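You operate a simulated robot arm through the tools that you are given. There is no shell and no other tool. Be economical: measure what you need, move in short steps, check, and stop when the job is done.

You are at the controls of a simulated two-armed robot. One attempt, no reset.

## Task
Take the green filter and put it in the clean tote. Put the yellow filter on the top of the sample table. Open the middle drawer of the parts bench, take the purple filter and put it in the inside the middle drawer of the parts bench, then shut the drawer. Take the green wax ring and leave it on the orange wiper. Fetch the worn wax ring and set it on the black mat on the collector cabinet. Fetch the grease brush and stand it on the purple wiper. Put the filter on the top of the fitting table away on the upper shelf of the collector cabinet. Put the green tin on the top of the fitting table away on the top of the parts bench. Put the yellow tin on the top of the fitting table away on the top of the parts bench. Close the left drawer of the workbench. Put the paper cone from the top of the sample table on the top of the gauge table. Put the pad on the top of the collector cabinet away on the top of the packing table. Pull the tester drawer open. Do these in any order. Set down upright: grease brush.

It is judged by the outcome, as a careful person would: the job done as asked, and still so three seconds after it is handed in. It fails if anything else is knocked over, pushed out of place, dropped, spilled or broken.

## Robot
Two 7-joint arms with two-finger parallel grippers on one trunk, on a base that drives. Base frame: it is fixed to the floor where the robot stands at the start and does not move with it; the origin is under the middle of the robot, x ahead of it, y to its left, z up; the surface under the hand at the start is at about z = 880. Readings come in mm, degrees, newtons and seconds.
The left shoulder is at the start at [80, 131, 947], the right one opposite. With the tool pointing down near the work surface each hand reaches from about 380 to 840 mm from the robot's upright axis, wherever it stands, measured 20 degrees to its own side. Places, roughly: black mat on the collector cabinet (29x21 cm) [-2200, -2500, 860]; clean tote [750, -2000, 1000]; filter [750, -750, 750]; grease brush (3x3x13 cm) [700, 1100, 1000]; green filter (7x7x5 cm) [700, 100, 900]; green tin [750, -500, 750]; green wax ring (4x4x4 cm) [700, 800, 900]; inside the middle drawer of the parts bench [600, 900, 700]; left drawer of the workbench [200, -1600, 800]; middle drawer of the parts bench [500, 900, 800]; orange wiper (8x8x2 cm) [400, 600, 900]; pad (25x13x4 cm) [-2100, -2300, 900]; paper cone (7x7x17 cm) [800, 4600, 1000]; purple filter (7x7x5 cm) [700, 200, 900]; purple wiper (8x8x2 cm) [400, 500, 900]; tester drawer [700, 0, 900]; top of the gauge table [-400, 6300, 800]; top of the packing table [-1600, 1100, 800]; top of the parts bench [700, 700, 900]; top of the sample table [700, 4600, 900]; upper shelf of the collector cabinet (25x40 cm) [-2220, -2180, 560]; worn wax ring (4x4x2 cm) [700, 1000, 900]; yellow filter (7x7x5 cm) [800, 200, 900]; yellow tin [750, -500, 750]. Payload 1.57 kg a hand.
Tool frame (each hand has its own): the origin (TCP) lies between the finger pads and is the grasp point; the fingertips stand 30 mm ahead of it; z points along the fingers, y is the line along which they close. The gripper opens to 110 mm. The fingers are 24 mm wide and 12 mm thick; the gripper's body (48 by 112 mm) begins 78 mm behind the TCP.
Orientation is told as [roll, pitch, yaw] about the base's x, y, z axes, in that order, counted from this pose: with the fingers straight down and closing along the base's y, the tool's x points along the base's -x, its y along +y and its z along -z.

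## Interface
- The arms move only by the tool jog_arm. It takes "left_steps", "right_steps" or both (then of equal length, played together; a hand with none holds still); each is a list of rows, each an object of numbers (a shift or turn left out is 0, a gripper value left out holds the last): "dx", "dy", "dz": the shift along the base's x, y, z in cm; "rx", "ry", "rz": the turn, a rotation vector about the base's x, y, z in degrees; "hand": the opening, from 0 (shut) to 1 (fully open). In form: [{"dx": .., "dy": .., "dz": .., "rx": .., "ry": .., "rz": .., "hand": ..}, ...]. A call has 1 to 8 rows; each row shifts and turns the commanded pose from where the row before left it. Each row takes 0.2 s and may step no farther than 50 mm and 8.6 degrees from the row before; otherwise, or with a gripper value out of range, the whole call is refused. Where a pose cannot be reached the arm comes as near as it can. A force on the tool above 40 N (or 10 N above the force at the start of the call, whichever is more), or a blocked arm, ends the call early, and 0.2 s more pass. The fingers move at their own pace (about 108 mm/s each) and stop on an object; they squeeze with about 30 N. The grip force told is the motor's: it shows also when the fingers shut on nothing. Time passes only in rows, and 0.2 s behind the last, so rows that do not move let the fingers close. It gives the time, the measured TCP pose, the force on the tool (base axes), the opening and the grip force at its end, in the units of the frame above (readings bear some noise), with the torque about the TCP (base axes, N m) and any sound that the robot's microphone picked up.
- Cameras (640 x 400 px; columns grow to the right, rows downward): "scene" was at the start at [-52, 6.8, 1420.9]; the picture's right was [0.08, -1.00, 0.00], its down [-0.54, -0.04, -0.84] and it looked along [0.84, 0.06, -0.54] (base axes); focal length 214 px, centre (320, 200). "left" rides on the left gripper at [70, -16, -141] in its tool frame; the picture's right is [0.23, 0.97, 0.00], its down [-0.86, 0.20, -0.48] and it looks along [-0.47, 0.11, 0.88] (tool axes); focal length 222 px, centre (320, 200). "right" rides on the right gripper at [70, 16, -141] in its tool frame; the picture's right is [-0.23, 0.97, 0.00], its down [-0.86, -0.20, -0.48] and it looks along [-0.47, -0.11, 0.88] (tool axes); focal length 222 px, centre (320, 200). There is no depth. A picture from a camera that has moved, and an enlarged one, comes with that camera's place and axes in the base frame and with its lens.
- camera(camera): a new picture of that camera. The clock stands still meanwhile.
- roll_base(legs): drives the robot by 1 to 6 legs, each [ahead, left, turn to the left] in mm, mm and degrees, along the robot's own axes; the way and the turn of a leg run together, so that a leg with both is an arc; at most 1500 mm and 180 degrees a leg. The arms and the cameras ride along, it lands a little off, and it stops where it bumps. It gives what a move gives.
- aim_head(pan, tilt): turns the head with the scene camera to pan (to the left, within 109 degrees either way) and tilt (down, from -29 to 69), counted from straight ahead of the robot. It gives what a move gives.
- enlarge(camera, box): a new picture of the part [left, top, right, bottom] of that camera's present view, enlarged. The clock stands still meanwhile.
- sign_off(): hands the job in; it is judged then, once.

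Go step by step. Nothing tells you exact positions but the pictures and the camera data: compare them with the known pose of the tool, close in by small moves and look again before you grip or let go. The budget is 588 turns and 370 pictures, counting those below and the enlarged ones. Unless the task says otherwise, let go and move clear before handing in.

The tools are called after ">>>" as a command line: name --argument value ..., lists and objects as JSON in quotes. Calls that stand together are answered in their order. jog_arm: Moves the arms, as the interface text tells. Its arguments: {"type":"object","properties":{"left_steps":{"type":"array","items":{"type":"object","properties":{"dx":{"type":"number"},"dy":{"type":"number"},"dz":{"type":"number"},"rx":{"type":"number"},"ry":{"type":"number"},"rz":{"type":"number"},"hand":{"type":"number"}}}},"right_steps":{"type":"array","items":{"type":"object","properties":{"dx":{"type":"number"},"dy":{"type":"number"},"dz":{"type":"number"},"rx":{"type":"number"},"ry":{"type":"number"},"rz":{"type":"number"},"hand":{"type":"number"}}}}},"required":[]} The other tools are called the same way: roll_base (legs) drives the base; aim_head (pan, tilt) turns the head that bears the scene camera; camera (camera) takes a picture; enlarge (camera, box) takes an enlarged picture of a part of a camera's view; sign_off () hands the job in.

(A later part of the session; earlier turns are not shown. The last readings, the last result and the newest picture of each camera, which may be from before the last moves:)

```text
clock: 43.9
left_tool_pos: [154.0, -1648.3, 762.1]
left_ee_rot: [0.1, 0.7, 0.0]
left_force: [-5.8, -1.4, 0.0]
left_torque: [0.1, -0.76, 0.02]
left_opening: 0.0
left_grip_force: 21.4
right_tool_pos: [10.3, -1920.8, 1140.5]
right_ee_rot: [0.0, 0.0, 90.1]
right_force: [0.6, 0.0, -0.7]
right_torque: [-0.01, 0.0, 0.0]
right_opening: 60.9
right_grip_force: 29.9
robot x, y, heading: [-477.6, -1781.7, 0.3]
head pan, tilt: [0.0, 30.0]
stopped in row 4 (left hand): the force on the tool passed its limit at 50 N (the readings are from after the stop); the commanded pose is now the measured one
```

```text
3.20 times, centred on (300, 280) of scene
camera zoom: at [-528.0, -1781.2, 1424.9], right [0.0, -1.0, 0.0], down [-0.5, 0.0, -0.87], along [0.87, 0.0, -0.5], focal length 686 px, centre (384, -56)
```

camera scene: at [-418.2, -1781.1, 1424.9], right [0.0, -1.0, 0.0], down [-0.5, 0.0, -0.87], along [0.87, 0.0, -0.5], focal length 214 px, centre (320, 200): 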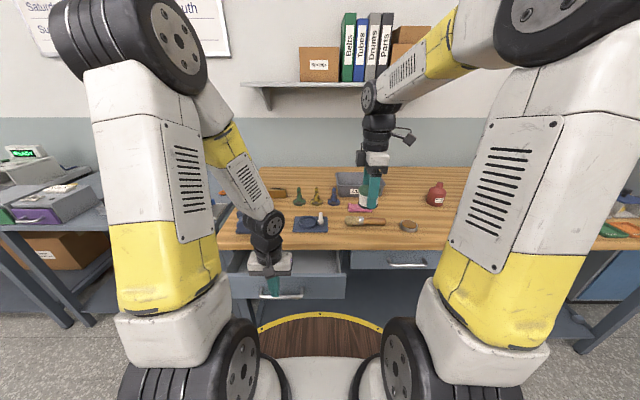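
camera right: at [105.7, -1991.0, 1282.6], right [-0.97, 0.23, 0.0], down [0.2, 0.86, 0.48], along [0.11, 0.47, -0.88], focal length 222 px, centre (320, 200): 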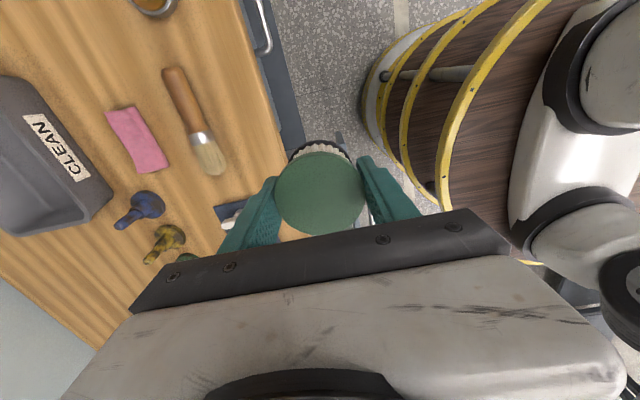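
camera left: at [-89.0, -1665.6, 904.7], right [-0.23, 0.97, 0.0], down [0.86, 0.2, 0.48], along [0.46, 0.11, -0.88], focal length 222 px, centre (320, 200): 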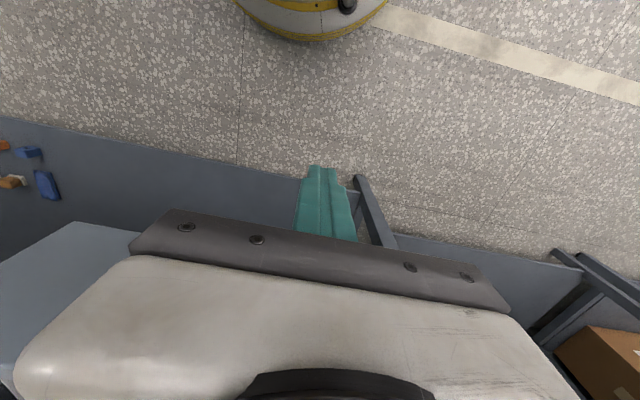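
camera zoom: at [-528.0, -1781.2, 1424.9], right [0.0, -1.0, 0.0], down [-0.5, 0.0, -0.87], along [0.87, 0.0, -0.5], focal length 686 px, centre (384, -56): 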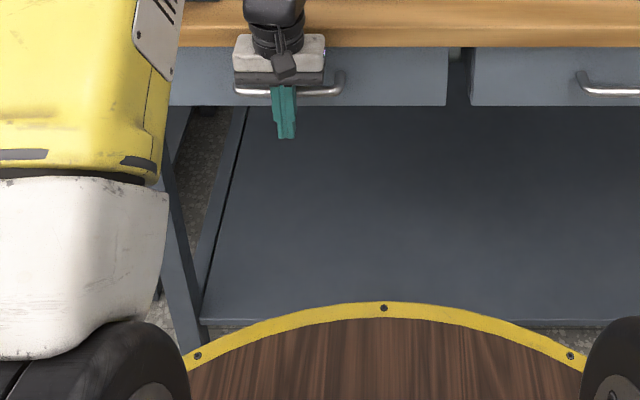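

The drawer is shut, flush with its neighbour. I'll retract and lift the left hand, then drive in to the tote.

>>> jog_arm --left_steps '[{"dx": -4}, {"dx": -4.5}, {"dx": -3, "dz": 3}, {"dz": 5}, {"dz": 5}, {"dz": 5}, {"dz": 5}, {"dz": 5}]'

>>> jog_arm --left_steps '[{"dz": 5}, {"dz": 5}, {"dz": 5}, {"dy": 4.5}, {"dy": 4.5}, {"dy": 4.5}, {"dy": 4.5}, {"dy": 4.5}]'

>>> roll_base --legs '[[380, 0, 0]]'

>>> camera --camera "scene"

>>> camera --camera "right"

```text
clock: 45.7
left_tool_pos: [40.9, -1647.8, 1043.7]
left_ee_rot: [0.1, 0.8, 0.1]
left_force: [0.6, 0.4, 0.3]
left_torque: [0.01, 0.05, 0.03]
left_opening: 0.0
left_grip_force: 21.6
right_tool_pos: [11.7, -1921.1, 1141.4]
right_ee_rot: [0.2, 0.1, 90.1]
right_force: [1.0, -0.5, -0.2]
right_torque: [0.02, 0.04, 0.01]
right_opening: 61.2
right_grip_force: 29.7
robot x, y, heading: [-479.8, -1780.5, 0.0]
head pan, tilt: [0.0, 30.0]
```

```text
clock: 47.5
left_tool_pos: [41.4, -1423.3, 1192.7]
left_ee_rot: [0.1, 0.8, 0.0]
left_force: [0.4, -1.0, -0.6]
left_torque: [0.02, 0.03, -0.01]
left_opening: 0.3
left_grip_force: 21.0
right_tool_pos: [11.3, -1921.1, 1140.8]
right_ee_rot: [0.0, 0.1, 90.1]
right_force: [-0.5, 0.3, -0.3]
right_torque: [0.01, -0.02, 0.01]
right_opening: 61.1
right_grip_force: 29.9
robot x, y, heading: [-477.3, -1778.3, 0.2]
head pan, tilt: [0.0, 30.0]
```

```text
clock: 49.9
left_tool_pos: [419.1, -1420.6, 1193.5]
left_ee_rot: [0.2, 0.8, 0.3]
left_force: [-0.5, -0.1, -0.1]
left_torque: [0.01, 0.01, 0.0]
left_opening: 0.1
left_grip_force: 21.9
right_tool_pos: [390.7, -1919.3, 1141.9]
right_ee_rot: [0.1, 0.0, 90.1]
right_force: [0.1, 0.2, -0.7]
right_torque: [0.01, 0.0, 0.01]
right_opening: 60.8
right_grip_force: 29.9
robot x, y, heading: [-100.2, -1782.0, 0.3]
head pan, tilt: [0.0, 30.0]
```

```text
335 pictures are left
camera scene: at [-148.3, -1780.4, 1424.9], right [0.0, -1.0, 0.0], down [-0.5, 0.0, -0.87], along [0.87, 0.0, -0.5], focal length 214 px, centre (320, 200)
```

scene: 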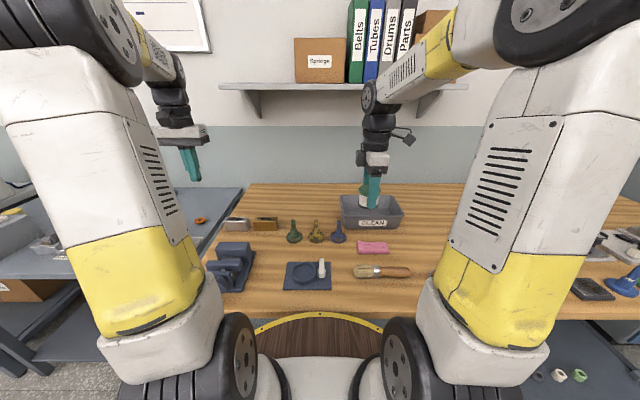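

```text
334 pictures are left
camera right: at [375.8, -1988.6, 1282.3], right [-0.97, 0.22, 0.0], down [0.2, 0.86, 0.48], along [0.11, 0.47, -0.88], focal length 222 px, centre (320, 200)
```

right: 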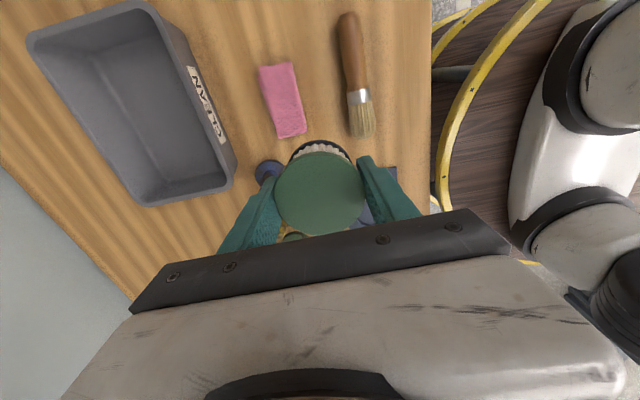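

The tote is at about (645,-1998) with its rim at about z=940. I'll move the filter over it.

>>> jog_arm --right_steps '[{"dx": 4.5, "dy": -1.5}, {"dx": 4.5, "dy": -1.5}, {"dx": 4.5, "dy": -1.5}, {"dx": 4.5, "dy": -1.5}, {"dx": 4.5, "dy": -2}, {"dx": 2.9}, {"dz": -4}, {}]'

>>> camera --camera "right"

>>> enlarge --camera "scene" --box '[300, 140, 460, 260]'

```text
clock: 51.7
left_tool_pos: [418.4, -1420.8, 1192.6]
left_ee_rot: [0.1, 0.7, 0.3]
left_force: [-0.1, -0.7, 0.0]
left_torque: [-0.03, -0.01, 0.02]
left_opening: 0.0
left_grip_force: 21.4
right_tool_pos: [645.6, -1997.9, 1099.4]
right_ee_rot: [0.0, 0.0, 90.1]
right_force: [0.6, -0.1, -1.3]
right_torque: [0.04, 0.03, 0.02]
right_opening: 61.0
right_grip_force: 29.4
robot x, y, heading: [-95.2, -1781.2, 0.3]
head pan, tilt: [0.0, 30.0]
```

```text
333 pictures are left
camera right: at [630.7, -2068.1, 1241.7], right [-0.97, 0.22, 0.0], down [0.2, 0.86, 0.48], along [0.11, 0.47, -0.88], focal length 222 px, centre (320, 200)
```

right: 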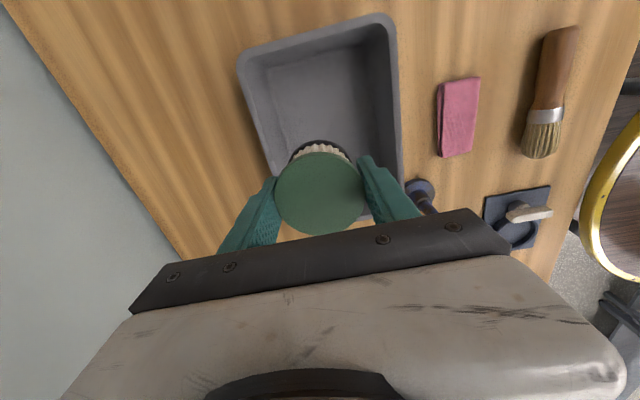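

```text
3.33 times, centred on (380, 200) of scene
camera zoom: at [-148.1, -1780.4, 1424.9], right [0.0, -1.0, 0.0], down [-0.5, 0.0, -0.87], along [0.87, 0.0, -0.5], focal length 715 px, centre (120, 200)
```

zoom: 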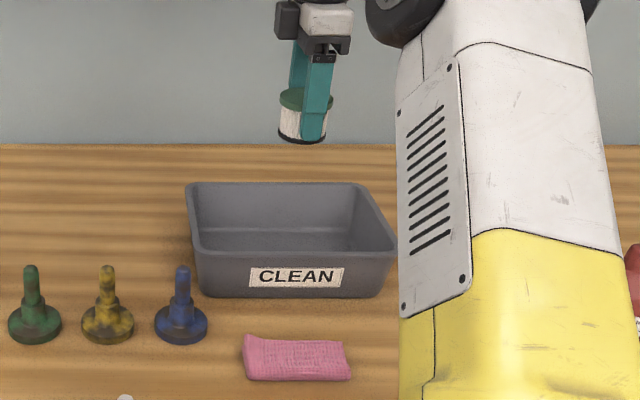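

>>> jog_arm --right_steps '[{"dx": -0.6, "dy": 1, "dz": -4}, {"dz": -4}, {"dz": -4}, {"dz": -3}, {"dz": -1}, {}]'

>>> camera --camera "right"

>>> enlarge --camera "scene" --box '[300, 140, 460, 260]'

```text
clock: 53.1
left_tool_pos: [418.4, -1420.2, 1192.5]
left_ee_rot: [0.0, 0.7, 0.3]
left_force: [-0.1, -0.1, 0.2]
left_torque: [0.05, 0.0, -0.02]
left_opening: 0.0
left_grip_force: 21.0
right_tool_pos: [639.9, -1988.3, 940.8]
right_ee_rot: [0.0, 0.0, 90.2]
right_force: [0.0, -0.7, -1.6]
right_torque: [0.0, -0.03, -0.01]
right_opening: 61.2
right_grip_force: 29.8
robot x, y, heading: [-100.3, -1777.8, 0.4]
head pan, tilt: [0.0, 30.0]
```

```text
331 pictures are left
camera right: at [624.2, -2058.5, 1081.5], right [-0.97, 0.22, 0.0], down [0.2, 0.86, 0.48], along [0.11, 0.47, -0.88], focal length 222 px, centre (320, 200)
```

right: 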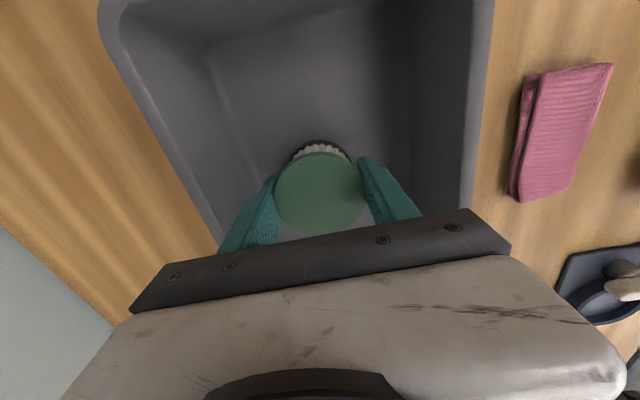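

```text
3.33 times, centred on (380, 200) of scene
camera zoom: at [-148.1, -1780.4, 1424.9], right [0.0, -1.0, 0.0], down [-0.5, 0.0, -0.87], along [0.87, 0.0, -0.5], focal length 715 px, centre (120, 200)
```

zoom: 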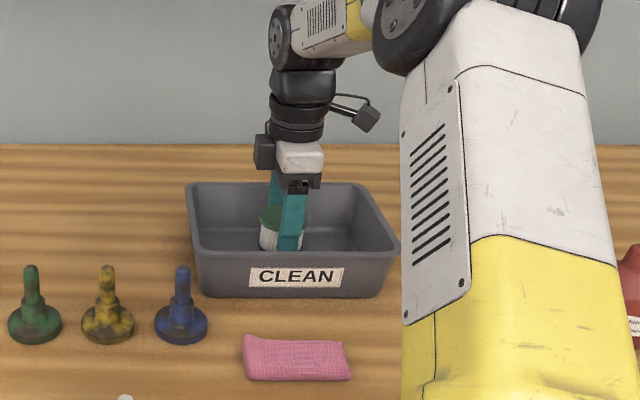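

>>> jog_arm --right_steps '[{"dz": -0.4}, {"dz": -0.4}, {}]'

```text
clock: 53.9
left_tool_pos: [419.6, -1421.0, 1191.5]
left_ee_rot: [0.1, 0.7, 0.1]
left_force: [0.5, 0.0, -0.3]
left_torque: [0.02, 0.01, -0.01]
left_opening: 0.2
left_grip_force: 20.9
right_tool_pos: [639.6, -1988.3, 932.3]
right_ee_rot: [0.2, 0.0, 90.2]
right_force: [0.5, 0.8, -1.0]
right_torque: [-0.02, -0.01, -0.04]
right_opening: 61.1
right_grip_force: 29.7
robot x, y, heading: [-98.6, -1775.8, 0.5]
head pan, tilt: [0.0, 30.0]
```

>>> jog_arm --right_steps '[{"dz": -0.3}, {"dz": -0.3}, {}]'

```text
clock: 54.7
left_tool_pos: [420.0, -1421.1, 1192.3]
left_ee_rot: [0.1, 0.7, 0.3]
left_force: [-0.2, 0.1, -0.4]
left_torque: [0.0, 0.01, -0.04]
left_opening: 0.1
left_grip_force: 21.1
right_tool_pos: [639.3, -1988.0, 926.8]
right_ee_rot: [-0.1, 0.0, 90.2]
right_force: [-0.1, 0.4, -0.9]
right_torque: [0.03, -0.01, -0.02]
right_opening: 61.2
right_grip_force: 30.4
robot x, y, heading: [-100.8, -1778.7, 0.2]
head pan, tilt: [0.0, 30.0]
```

>>> jog_arm --right_steps '[{"dz": -0.2}, {"dz": -0.2}, {}]'

```text
clock: 55.5
left_tool_pos: [417.7, -1421.3, 1192.8]
left_ee_rot: [0.0, 0.8, 0.2]
left_force: [-0.7, 0.2, -0.5]
left_torque: [0.03, -0.03, -0.02]
left_opening: 0.0
left_grip_force: 21.5
right_tool_pos: [640.0, -1988.8, 926.2]
right_ee_rot: [-0.2, 0.0, 90.1]
right_force: [-3.6, -0.8, 27.9]
right_torque: [0.0, 0.16, 0.03]
right_opening: 61.2
right_grip_force: 29.6
robot x, y, heading: [-99.0, -1780.6, 0.2]
head pan, tilt: [0.0, 30.0]
```

Contact felt. I'll release and lift.

>>> jog_arm --right_steps '[{"dz": 0.2}, {"hand": 0.72}, {}, {"dz": 3}, {"dz": 5}, {"dz": 5}, {"dz": 5}, {"dz": 4}]'

>>> enlarge --camera "scene" --box '[300, 140, 460, 260]'

```text
clock: 57.3
left_tool_pos: [418.9, -1421.4, 1192.4]
left_ee_rot: [0.1, 0.8, 0.2]
left_force: [-0.8, -0.2, 0.8]
left_torque: [-0.01, -0.02, 0.02]
left_opening: 0.0
left_grip_force: 21.4
right_tool_pos: [639.1, -1987.5, 1145.5]
right_ee_rot: [0.2, 0.0, 90.1]
right_force: [0.4, -0.7, 0.4]
right_torque: [0.02, 0.01, 0.02]
right_opening: 79.3
right_grip_force: 0.1
robot x, y, heading: [-94.1, -1776.8, 0.0]
head pan, tilt: [0.0, 30.0]
```

```text
3.33 times, centred on (380, 200) of scene
camera zoom: at [-148.1, -1780.6, 1424.9], right [0.0, -1.0, 0.0], down [-0.5, 0.0, -0.87], along [0.87, 0.0, -0.5], focal length 715 px, centre (120, 200)
```

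zoom: 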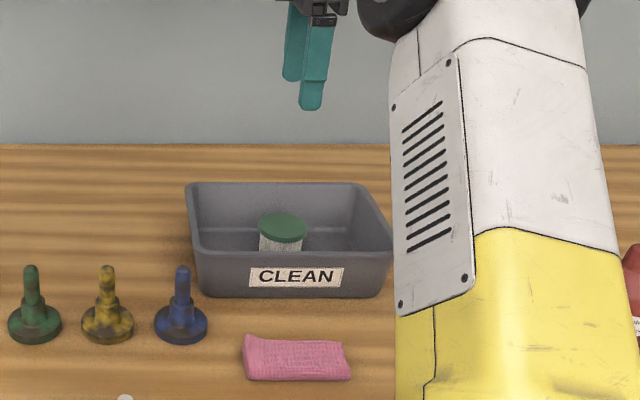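

The green filter is in the tote. I'll retract and go to the fitting table.

>>> jog_arm --right_steps '[{"dx": -4.5, "dz": 1.5}, {"dx": -4.8}, {"dx": -4.8}, {"dx": -4.8}, {"dx": -4.8}, {}]'

>>> roll_base --legs '[[-250, 0, 0], [0, 1150, 0]]'

>>> camera --camera "scene"

>>> camera --camera "right"

>>> camera --camera "left"

```text
clock: 58.7
left_tool_pos: [418.5, -1420.7, 1192.1]
left_ee_rot: [0.1, 0.6, 0.3]
left_force: [-0.4, -0.7, 0.7]
left_torque: [0.02, -0.03, -0.01]
left_opening: 0.0
left_grip_force: 22.1
right_tool_pos: [400.7, -1989.8, 1159.3]
right_ee_rot: [0.0, 0.0, 90.2]
right_force: [0.0, -0.5, -0.8]
right_torque: [0.03, -0.03, 0.01]
right_opening: 79.3
right_grip_force: 0.0
robot x, y, heading: [-99.6, -1780.4, 0.3]
head pan, tilt: [0.0, 30.0]
```

```text
clock: 66.0
left_tool_pos: [164.1, -267.2, 1192.3]
left_ee_rot: [0.1, 0.8, 0.3]
left_force: [0.4, -0.6, -0.1]
left_torque: [-0.02, -0.04, 0.0]
left_opening: 0.0
left_grip_force: 21.7
right_tool_pos: [146.5, -835.1, 1160.7]
right_ee_rot: [0.0, 0.0, 90.2]
right_force: [-0.4, -0.3, 0.7]
right_torque: [0.02, 0.01, 0.0]
right_opening: 79.3
right_grip_force: 0.0
robot x, y, heading: [-351.9, -628.9, 0.2]
head pan, tilt: [0.0, 30.0]
```

```text
328 pictures are left
camera scene: at [-403.5, -627.5, 1424.9], right [0.01, -1.0, 0.0], down [-0.5, 0.0, -0.87], along [0.87, 0.0, -0.5], focal length 214 px, centre (320, 200)
```

scene: 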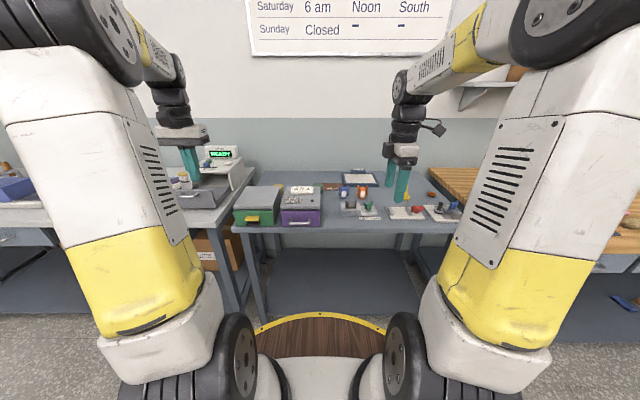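

```text
327 pictures are left
camera right: at [131.2, -905.3, 1301.2], right [-0.98, 0.22, 0.0], down [0.2, 0.86, 0.48], along [0.11, 0.47, -0.88], focal length 222 px, centre (320, 200)
```

right: 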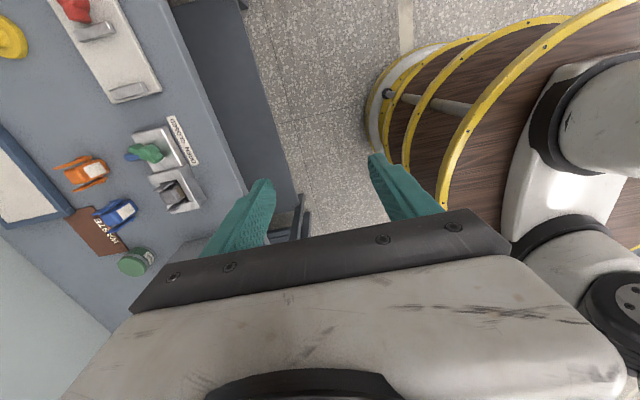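

```text
326 pictures are left
camera left: at [97.1, -284.7, 1335.4], right [-0.23, 0.97, 0.0], down [0.86, 0.2, 0.47], along [0.45, 0.11, -0.88], focal length 222 px, centre (320, 200)
```

left: 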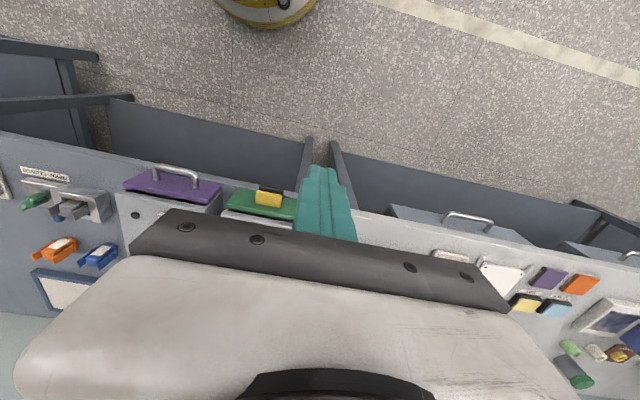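

>>> enlarge --camera "scene" --box '[220, 150, 480, 260]'

>>> enlarge --camera "right" --box '[0, 0, 260, 300]'

```text
2.46 times, centred on (350, 205) of scene
camera zoom: at [-403.5, -627.5, 1424.9], right [0.01, -1.0, 0.0], down [-0.5, 0.0, -0.87], along [0.87, 0.0, -0.5], focal length 528 px, centre (246, 188)
```

zoom: 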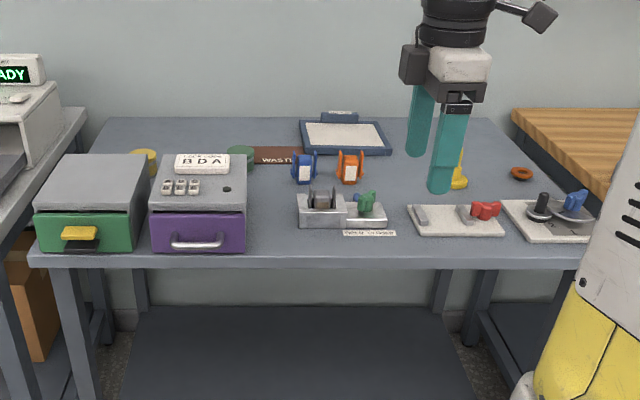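

```text
1.33 times, centred on (130, 150) of right
camera zoom: at [131.2, -905.3, 1301.2], right [-0.98, 0.22, 0.0], down [0.2, 0.86, 0.48], along [0.11, 0.47, -0.88], focal length 296 px, centre (573, 267)
```

zoom: 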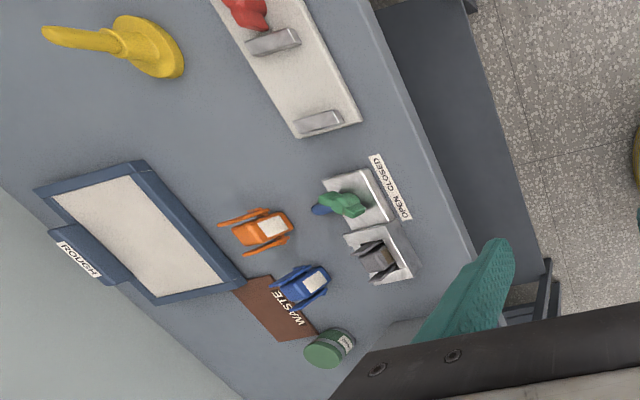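

I need to find which object is the "filter", so I'll drive closer and look.

>>> roll_base --legs '[[300, -100, 0]]'

>>> enlarge --camera "scene" --box '[230, 130, 400, 260]'

>>> enlarge --camera "right" --box '[60, 60, 460, 300]'

>>> camera --camera "scene"

```text
clock: 68.1
left_tool_pos: [464.5, -367.0, 1192.5]
left_ee_rot: [0.1, 0.8, 0.2]
left_force: [-0.1, 0.2, 0.2]
left_torque: [0.0, 0.0, 0.02]
left_opening: 0.0
left_grip_force: 21.6
right_tool_pos: [446.3, -933.7, 1161.0]
right_ee_rot: [0.0, -0.1, 90.2]
right_force: [-0.8, -0.2, 0.0]
right_torque: [-0.03, -0.02, 0.0]
right_opening: 79.4
right_grip_force: 0.1
robot x, y, heading: [-52.3, -729.7, 0.5]
head pan, tilt: [0.0, 30.0]
```

```text
3.08 times, centred on (315, 195) of scene
camera zoom: at [-103.5, -726.0, 1424.9], right [0.0, -1.0, 0.0], down [-0.5, 0.0, -0.87], along [0.87, 0.0, -0.5], focal length 660 px, centre (335, 215)
```

zoom: 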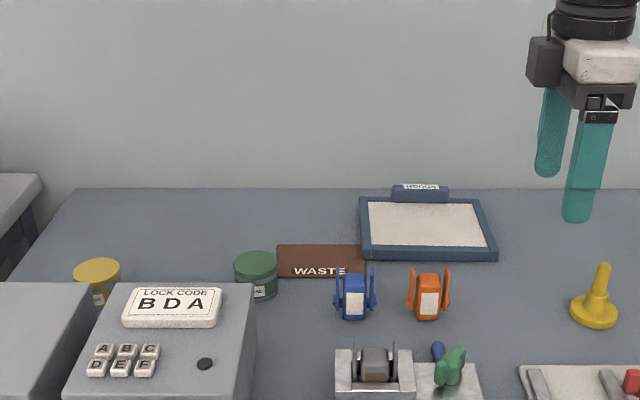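

```text
1.60 times, centred on (260, 180) of right
camera zoom: at [431.0, -1004.4, 1301.2], right [-0.97, 0.22, 0.0], down [0.2, 0.86, 0.48], along [0.11, 0.47, -0.88], focal length 355 px, centre (416, 232)
```

zoom: 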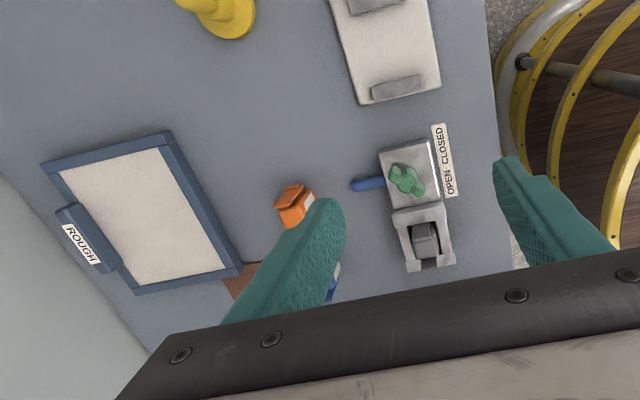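

```text
321 pictures are left
camera scene: at [-103.5, -726.0, 1424.9], right [0.0, -1.0, 0.0], down [-0.5, 0.0, -0.87], along [0.87, 0.0, -0.5], focal length 214 px, centre (320, 200)
```

scene: 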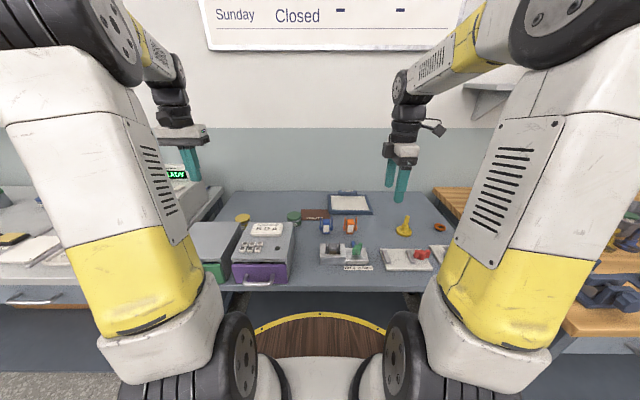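

The "ROUGH" framed panel looks like the filter, and the two tins stand behind the lock boxes. I'll do the tins first, moving left so the yellow tin suits the left hand and the green one the right.

>>> roll_base --legs '[[20, 225, -0.4]]'

>>> jog_arm --left_steps '[{"dx": 2, "dy": -4, "hand": 0.9}, {"dx": 2, "dy": -4}, {"dx": 2, "dy": -4}, {"dx": 2, "dy": -4}, {"dx": 2, "dy": -4}, {"dx": 2, "dy": -3}]' --right_steps '[{"dx": 3, "dy": 2}, {"dx": 3, "dy": 2}, {"dx": 3, "dy": 2}, {"dx": 2, "dy": 1}, {"dx": 2, "dy": 1}, {"dx": 2, "dy": 1, "hand": 0.85}]'

>>> camera --camera "left"

>>> camera --camera "right"

>>> camera --camera "scene"

```text
clock: 69.8
left_tool_pos: [485.1, -145.6, 1193.0]
left_ee_rot: [0.1, 0.8, 0.0]
left_force: [0.8, -0.3, 1.3]
left_torque: [0.01, -0.02, 0.02]
left_opening: 0.0
left_grip_force: 21.3
right_tool_pos: [464.8, -714.2, 1160.6]
right_ee_rot: [0.0, -0.1, 90.0]
right_force: [-0.3, -0.2, -0.6]
right_torque: [0.02, -0.02, 0.0]
right_opening: 79.0
right_grip_force: 0.1
robot x, y, heading: [-32.9, -505.5, -0.0]
head pan, tilt: [0.0, 30.0]
```

```text
clock: 71.2
left_tool_pos: [604.0, -375.1, 1191.1]
left_ee_rot: [0.0, 0.7, -0.2]
left_force: [-0.4, 0.0, 1.1]
left_torque: [0.05, -0.04, 0.01]
left_opening: 99.2
left_grip_force: 0.1
right_tool_pos: [615.0, -624.1, 1160.9]
right_ee_rot: [0.0, 0.0, 90.0]
right_force: [-1.0, 0.6, -0.1]
right_torque: [-0.02, -0.05, 0.0]
right_opening: 93.3
right_grip_force: 0.0
robot x, y, heading: [-33.6, -503.7, -0.1]
head pan, tilt: [0.0, 30.0]
```

```text
320 pictures are left
camera left: at [538.5, -392.4, 1335.0], right [-0.23, 0.97, 0.0], down [0.86, 0.2, 0.47], along [0.46, 0.11, -0.88], focal length 222 px, centre (320, 200)
```

left: 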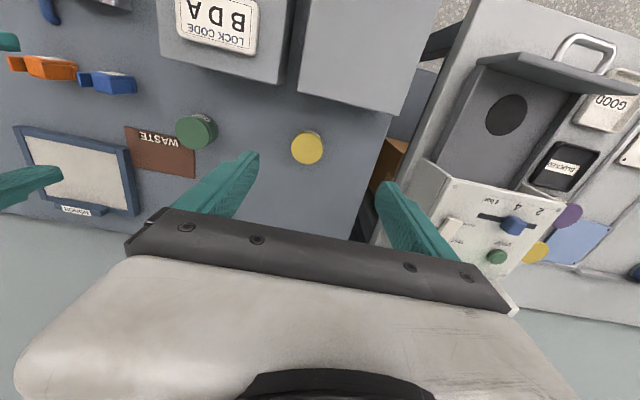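

```text
319 pictures are left
camera right: at [599.4, -693.6, 1301.3], right [-0.97, 0.23, 0.0], down [0.2, 0.86, 0.48], along [0.11, 0.47, -0.88], focal length 222 px, centre (320, 200)
```

right: 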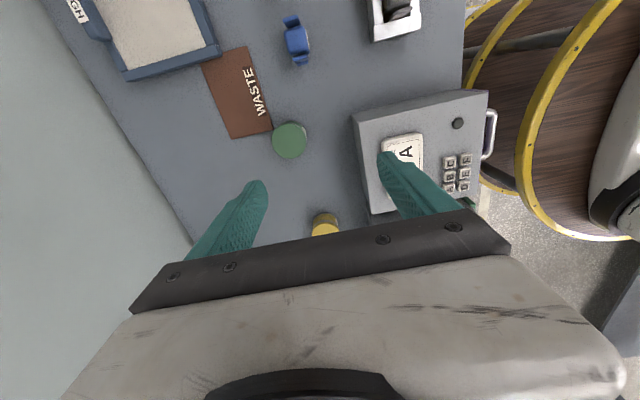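

```text
318 pictures are left
camera scene: at [-84.2, -502.6, 1424.9], right [0.0, -1.0, 0.0], down [-0.5, 0.0, -0.87], along [0.87, 0.0, -0.5], focal length 214 px, centre (320, 200)
```

scene: 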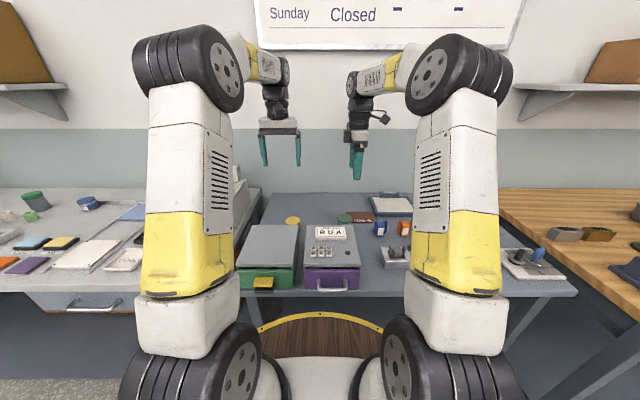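

>>> jog_arm --left_steps '[{"dx": 2.7, "dy": -0.9, "dz": -3, "ry": -0.7}, {"dx": 2.7, "dy": -0.8, "dz": -3}, {"dz": -4.5}, {"dz": -4.5}, {"dz": -4.5}, {"dz": -4.5}, {}]' --right_steps '[{"dx": 3.1, "dy": 0.9, "dz": -2}, {"dx": 3.1, "dy": 0.9, "dz": -2}, {"dz": -4}, {"dz": -4}, {"dz": -4.5}, {"dz": -4.5}, {}]'

>>> camera --camera "left"

>>> camera --camera "right"

>>> enlarge --camera "scene" --box '[240, 170, 400, 260]'

```text
clock: 72.8
left_tool_pos: [657.9, -391.4, 953.0]
left_ee_rot: [0.0, 0.1, -0.1]
left_force: [-0.2, -0.2, 0.6]
left_torque: [-0.03, -0.01, 0.01]
left_opening: 99.1
left_grip_force: 0.0
right_tool_pos: [677.0, -605.7, 948.1]
right_ee_rot: [0.0, 0.0, 89.9]
right_force: [0.1, 1.2, -0.5]
right_torque: [0.0, -0.02, -0.02]
right_opening: 93.5
right_grip_force: 0.1
robot x, y, heading: [-34.9, -506.6, -0.2]
head pan, tilt: [0.0, 30.0]
```

```text
317 pictures are left
camera left: at [590.8, -408.7, 1094.6], right [-0.23, 0.97, 0.0], down [0.86, 0.2, 0.48], along [0.47, 0.11, -0.88], focal length 222 px, centre (320, 200)
```

left: 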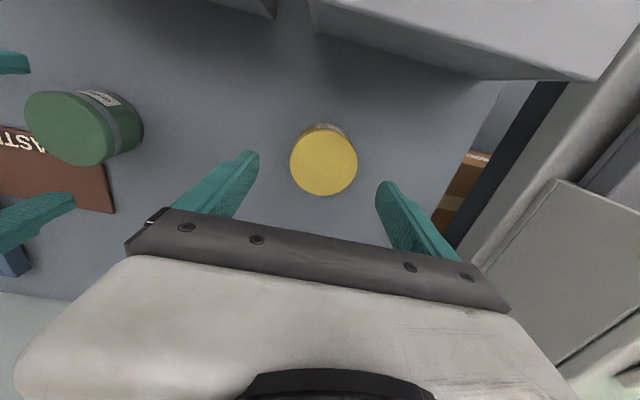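

```text
316 pictures are left
camera right: at [661.5, -676.2, 1089.9], right [-0.97, 0.23, 0.0], down [0.2, 0.86, 0.48], along [0.11, 0.47, -0.88], focal length 222 px, centre (320, 200)
```

right: 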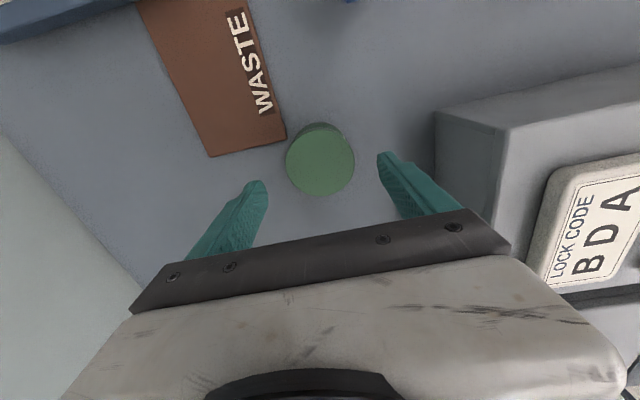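

```text
4.00 times, centred on (320, 215) of scene
camera zoom: at [-83.6, -502.7, 1424.9], right [0.0, -1.0, 0.0], down [-0.5, 0.0, -0.87], along [0.87, 0.0, -0.5], focal length 858 px, centre (320, 140)
```

zoom: 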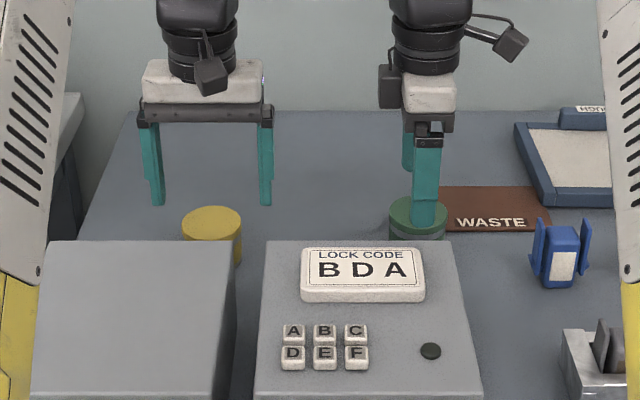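

Both are centred. I'll descend and grip.

>>> jog_arm --left_steps '[{"dz": -3, "dy": 0.2}, {"dz": -3}, {"dz": -1.7}, {"hand": 0}, {}, {}]' --right_steps '[{"dz": -3, "dy": -0.2}, {"dz": -3}, {"dz": -1.2}, {"hand": 0}, {}, {}]'

>>> enlarge --camera "scene" --box '[240, 170, 400, 260]'

```text
clock: 74.1
left_tool_pos: [659.1, -391.2, 880.5]
left_ee_rot: [0.0, -0.4, -0.1]
left_force: [-4.1, -1.0, 9.5]
left_torque: [0.0, 0.19, -0.02]
left_opening: 61.5
left_grip_force: 30.3
right_tool_pos: [676.9, -607.7, 879.7]
right_ee_rot: [0.0, 0.0, 90.0]
right_force: [-1.1, -0.1, 6.1]
right_torque: [-0.06, 0.33, -0.03]
right_opening: 61.3
right_grip_force: 30.2
robot x, y, heading: [-35.8, -501.8, 0.1]
head pan, tilt: [0.0, 30.0]
stopped in row 6 (left hand): the force on the tool passed its limit at 41 N (the readings are from after the stop); the commanded pose is now the measured one
```

```text
4.00 times, centred on (320, 215) of scene
camera zoom: at [-84.5, -502.8, 1424.9], right [0.0, -1.0, 0.0], down [-0.5, 0.0, -0.87], along [0.87, 0.0, -0.5], focal length 858 px, centre (320, 140)
```

zoom: 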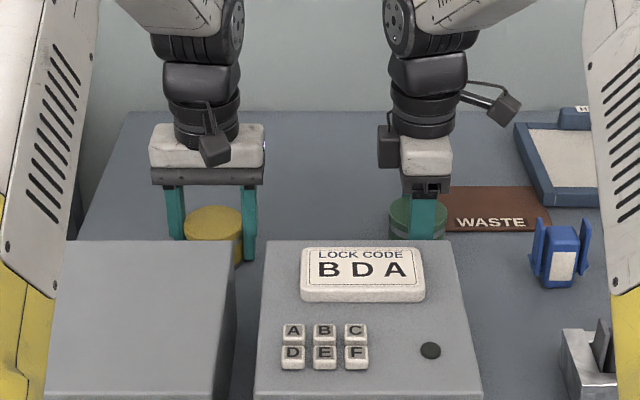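

Both tins are gripped (table top at z≈850). I'll lift, retract and drive to the parts bench.

>>> jog_arm --left_steps '[{"dz": 3}, {"dz": 5}, {"dz": 5}, {"dz": 5}, {"dz": 5}, {"dz": 5}, {"dx": -4.5}, {"dx": -4.5}]' --right_steps '[{"dz": 3}, {"dz": 5}, {"dz": 5}, {"dz": 5}, {"dz": 5}, {"dz": 5}, {"dx": -4.5}, {"dx": -4.5}]'

>>> jog_arm --left_steps '[{"dx": -4.5}, {"dx": -4.5, "dy": 2}, {"dx": -4.5, "dy": 2}, {"dy": 4.5}, {"dy": 4.5}, {"dy": 4.5}]' --right_steps '[{"dx": -4.5}, {"dx": -4.5, "dy": -2}, {"dx": -4.5, "dy": -2}, {"dy": -4.5}, {"dy": -4.5}, {}]'

>>> roll_base --legs '[[-220, 0, 0], [0, 950, 0]]'

>>> camera --camera "scene"

>>> camera --camera "left"

>>> camera --camera "right"

```text
clock: 75.9
left_tool_pos: [571.8, -390.4, 1158.5]
left_ee_rot: [0.0, -0.3, -0.1]
left_force: [1.9, -0.3, -1.8]
left_torque: [-0.01, 0.07, -0.02]
left_opening: 61.2
left_grip_force: 30.7
right_tool_pos: [587.2, -605.6, 1158.3]
right_ee_rot: [0.2, 0.0, 90.0]
right_force: [0.9, -0.1, -1.9]
right_torque: [0.05, 0.06, 0.01]
right_opening: 61.2
right_grip_force: 29.9
robot x, y, heading: [-32.7, -502.5, 0.2]
head pan, tilt: [0.0, 30.0]
```

```text
clock: 77.3
left_tool_pos: [436.0, -214.3, 1159.3]
left_ee_rot: [0.0, -0.4, -0.2]
left_force: [-0.7, 0.0, -1.2]
left_torque: [0.03, -0.02, -0.04]
left_opening: 61.3
left_grip_force: 30.3
right_tool_pos: [450.8, -738.6, 1158.0]
right_ee_rot: [0.1, 0.0, 90.0]
right_force: [0.8, -0.5, -1.8]
right_torque: [0.01, -0.02, -0.01]
right_opening: 61.2
right_grip_force: 30.7
robot x, y, heading: [-32.3, -504.6, 0.1]
head pan, tilt: [0.0, 30.0]
```

```text
clock: 83.5
left_tool_pos: [214.9, 744.7, 1160.6]
left_ee_rot: [0.0, -0.5, 0.2]
left_force: [0.0, -0.3, -2.2]
left_torque: [0.0, 0.01, -0.01]
left_opening: 61.4
left_grip_force: 30.4
right_tool_pos: [231.9, 222.0, 1158.9]
right_ee_rot: [0.1, -0.1, 90.1]
right_force: [0.3, -0.8, -0.7]
right_torque: [0.0, -0.02, 0.01]
right_opening: 61.3
right_grip_force: 29.8
robot x, y, heading: [-251.4, 456.3, 0.2]
head pan, tilt: [0.0, 30.0]
```

```text
313 pictures are left
camera scene: at [-303.9, 454.2, 1424.9], right [0.0, -1.0, 0.0], down [-0.5, 0.0, -0.87], along [0.87, 0.0, -0.5], focal length 214 px, centre (320, 200)
```

scene: 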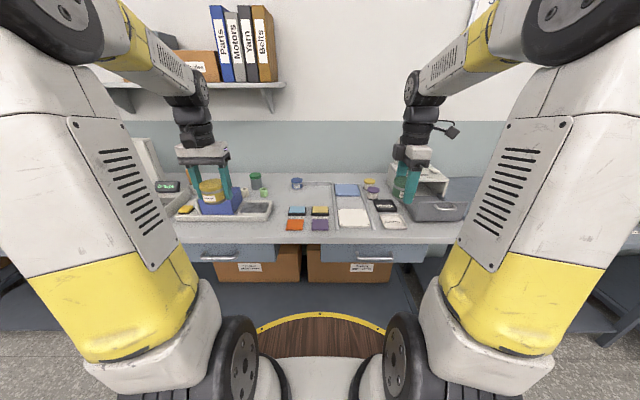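

```text
312 pictures are left
camera left: at [146.7, 726.7, 1301.4], right [-0.23, 0.97, 0.0], down [0.85, 0.2, 0.48], along [0.47, 0.11, -0.87], focal length 222 px, centre (320, 200)
```

left: 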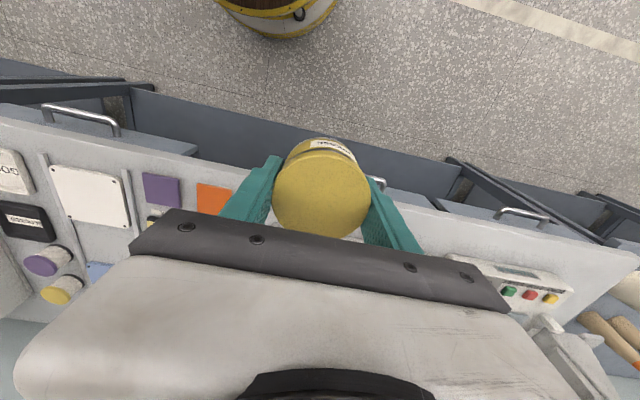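

```text
311 pictures are left
camera right: at [216.8, 151.5, 1299.7], right [-0.97, 0.22, 0.0], down [0.2, 0.86, 0.48], along [0.11, 0.47, -0.88], focal length 222 px, centre (320, 200)
```

right: 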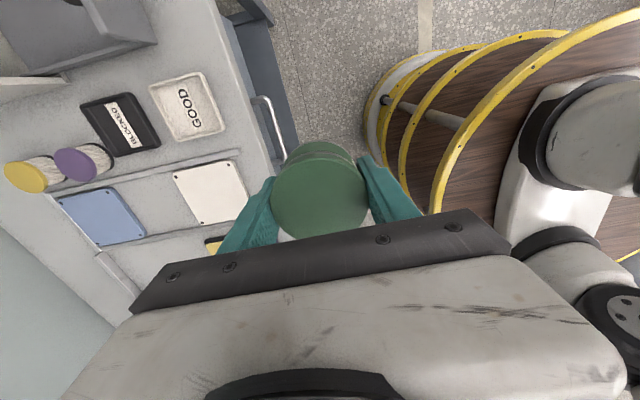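

>>> enlarge --camera "scene" --box '[170, 150, 430, 270]'

```text
2.46 times, centred on (300, 210) of scene
camera zoom: at [-303.9, 454.2, 1424.9], right [0.0, -1.0, 0.0], down [-0.5, 0.0, -0.87], along [0.87, 0.0, -0.5], focal length 528 px, centre (369, 175)
```

zoom: 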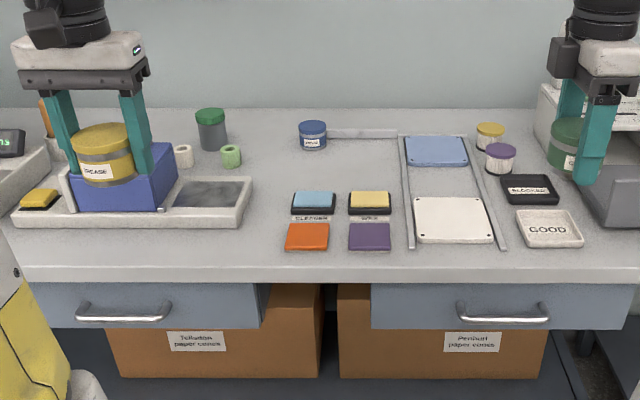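

There is free space behind the pads: green tin → (680,480), yellow tin → (665,635). I'll drive in.

>>> roll_base --legs '[[240, 0, -0.2]]'

>>> jog_arm --left_steps '[{"dx": 3.5, "dy": -2}, {"dx": 3.5, "dy": -2}, {"dx": 3.5, "dy": -2}, {"dx": 3.5, "dy": -2}, {"dx": 3.5, "dy": -2}, {"dx": 3.5, "dy": -1}]' --right_steps '[{"dx": 2.5, "dy": 4}, {"dx": 2.5, "dy": 4}, {"dx": 2.5, "dy": 4}, {"dx": 2.5, "dy": 4}, {"dx": 3, "dy": 4}, {"dx": 3, "dy": 3.5}]'

>>> camera --camera "right"

>>> camera --camera "left"

>>> camera --camera "scene"

```text
clock: 85.3
left_tool_pos: [457.1, 741.0, 1159.6]
left_ee_rot: [0.0, -0.4, -0.2]
left_force: [0.1, -0.6, -1.2]
left_torque: [-0.02, 0.06, -0.01]
left_opening: 61.4
left_grip_force: 30.1
right_tool_pos: [471.7, 219.4, 1158.1]
right_ee_rot: [0.0, 0.1, 89.8]
right_force: [0.0, -0.4, -1.3]
right_torque: [-0.04, 0.01, -0.03]
right_opening: 61.3
right_grip_force: 30.3
robot x, y, heading: [-13.8, 454.5, -0.1]
head pan, tilt: [0.0, 30.0]
```

```text
clock: 86.7
left_tool_pos: [667.9, 630.1, 1160.1]
left_ee_rot: [0.0, -0.3, -0.1]
left_force: [-1.0, 0.2, -0.8]
left_torque: [-0.03, -0.06, 0.0]
left_opening: 61.1
left_grip_force: 30.4
right_tool_pos: [630.8, 453.4, 1159.7]
right_ee_rot: [0.0, 0.1, 89.8]
right_force: [-1.0, -0.5, -0.5]
right_torque: [0.07, -0.04, 0.0]
right_opening: 61.2
right_grip_force: 29.7
robot x, y, heading: [-15.6, 453.8, -0.4]
head pan, tilt: [0.0, 30.0]
```

```text
309 pictures are left
camera right: at [615.6, 382.8, 1300.2], right [-0.97, 0.23, 0.0], down [0.2, 0.85, 0.48], along [0.11, 0.47, -0.88], focal length 222 px, centre (320, 200)
```

right: 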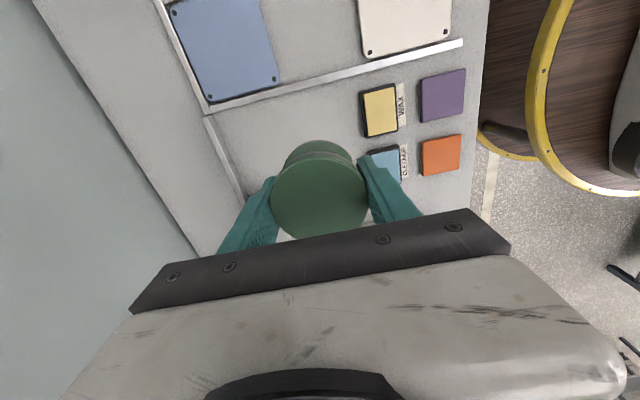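

```text
308 pictures are left
camera left: at [599.5, 613.4, 1301.9], right [-0.22, 0.97, 0.0], down [0.85, 0.2, 0.48], along [0.47, 0.11, -0.87], focal length 222 px, centre (320, 200)
```

left: 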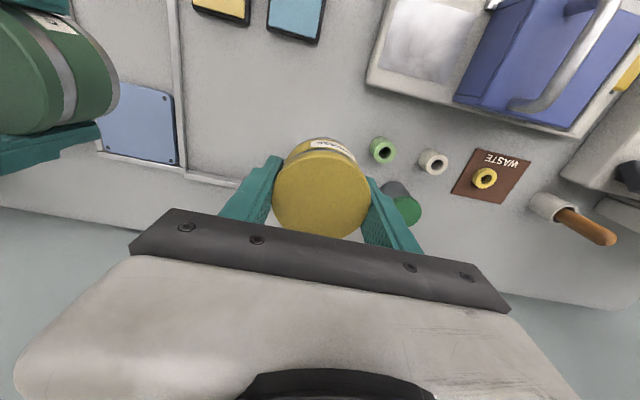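

```text
307 pictures are left
camera scene: at [-63.3, 454.4, 1424.9], right [0.0, -1.0, 0.0], down [-0.5, 0.0, -0.87], along [0.87, 0.0, -0.5], focal length 214 px, centre (320, 200)
```

scene: 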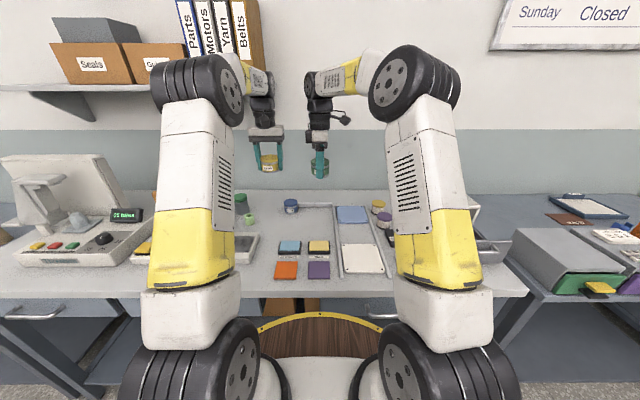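

>>> jog_arm --left_steps '[{"dz": -4}, {"dz": -4}, {"dz": -4}, {"dz": -4}, {"dz": -4}, {"dz": -3.5}, {}]' --right_steps '[{"dx": 2.4, "dy": 1.4, "dz": -3}, {"dz": -4}, {"dz": -4}, {"dz": -4}, {"dz": -4}, {"dz": -4.5}, {}]'

>>> enlarge --camera "scene" --box '[220, 160, 400, 290]'

>>> camera --camera "left"

```text
clock: 88.3
left_tool_pos: [669.3, 630.7, 925.3]
left_ee_rot: [0.0, -0.4, -0.3]
left_force: [-0.4, 0.3, -0.9]
left_torque: [0.01, -0.03, 0.0]
left_opening: 61.0
left_grip_force: 29.9
right_tool_pos: [655.4, 465.8, 922.7]
right_ee_rot: [0.0, 0.0, 89.7]
right_force: [-0.2, -0.6, -2.2]
right_torque: [0.01, -0.04, 0.01]
right_opening: 61.3
right_grip_force: 29.9
robot x, y, heading: [-10.1, 452.1, -0.2]
head pan, tilt: [0.0, 30.0]
```

```text
3.08 times, centred on (310, 225) of scene
camera zoom: at [-62.6, 454.6, 1424.9], right [0.0, -1.0, 0.0], down [-0.5, 0.0, -0.87], along [0.87, 0.0, -0.5], focal length 660 px, centre (351, 123)
```

zoom: 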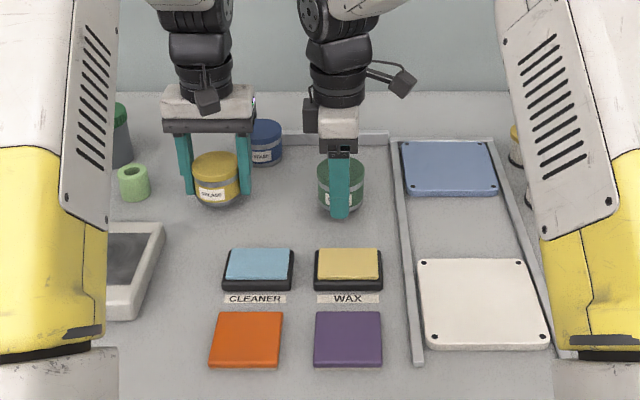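

```text
305 pictures are left
camera left: at [599.9, 614.0, 1067.0], right [-0.22, 0.97, 0.0], down [0.85, 0.2, 0.48], along [0.47, 0.11, -0.87], focal length 222 px, centre (320, 200)
```

left: 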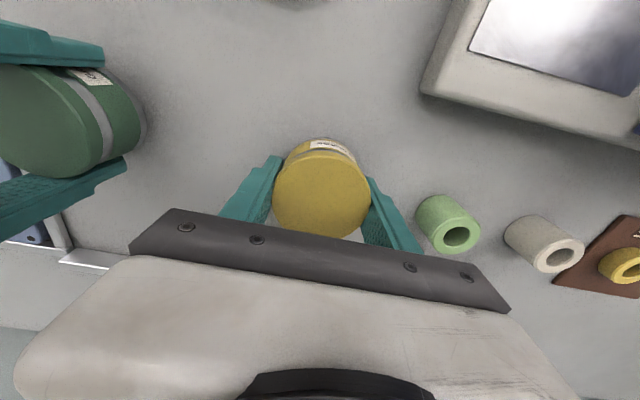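

>>> jog_arm --left_steps '[{"dz": -0.8}, {"dz": -0.5}, {"dz": -0.3}, {}]' --right_steps '[{"dz": -0.5}, {"dz": -0.5}, {"dz": -0.3}, {}]'

```text
clock: 89.3
left_tool_pos: [668.3, 630.4, 909.7]
left_ee_rot: [0.0, -0.6, -0.3]
left_force: [-4.6, 0.4, 17.1]
left_torque: [-0.15, 0.33, -0.15]
left_opening: 61.0
left_grip_force: 29.3
right_tool_pos: [656.0, 467.1, 910.8]
right_ee_rot: [0.1, 0.0, 89.8]
right_force: [0.6, -0.2, -1.5]
right_torque: [0.0, -0.02, -0.04]
right_opening: 61.2
right_grip_force: 30.3
robot x, y, heading: [-12.8, 456.0, -0.0]
head pan, tilt: [0.0, 30.0]
```

>>> jog_arm --left_steps '[{"hand": 0.7}, {}, {"dz": 2}, {"dz": 4}, {"dz": 5}, {"dz": 5}, {"dz": 5}]' --right_steps '[{"dz": -0.2}, {"hand": 0.75}, {}, {"dz": 4}, {"dz": 5}, {"dz": 5}, {"dz": 5}]'

>>> enlarge --camera "scene" --box '[220, 160, 400, 290]'

```text
clock: 90.9
left_tool_pos: [668.6, 629.7, 1119.3]
left_ee_rot: [0.0, -0.3, -0.3]
left_force: [0.6, 0.8, -0.7]
left_torque: [0.02, 0.06, -0.01]
left_opening: 76.9
left_grip_force: 0.0
right_tool_pos: [654.5, 467.2, 1098.9]
right_ee_rot: [0.2, 0.0, 89.9]
right_force: [0.1, 0.4, -0.8]
right_torque: [-0.02, 0.02, 0.01]
right_opening: 82.3
right_grip_force: 0.0
robot x, y, heading: [-12.4, 454.1, -0.3]
head pan, tilt: [0.0, 30.0]
```

```text
3.08 times, centred on (310, 225) of scene
camera zoom: at [-62.3, 454.7, 1424.9], right [0.0, -1.0, 0.0], down [-0.5, 0.0, -0.87], along [0.87, 0.0, -0.5], focal length 660 px, centre (351, 123)
```

zoom: 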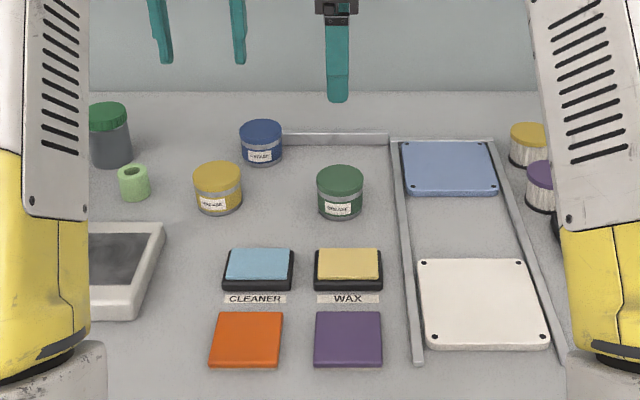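

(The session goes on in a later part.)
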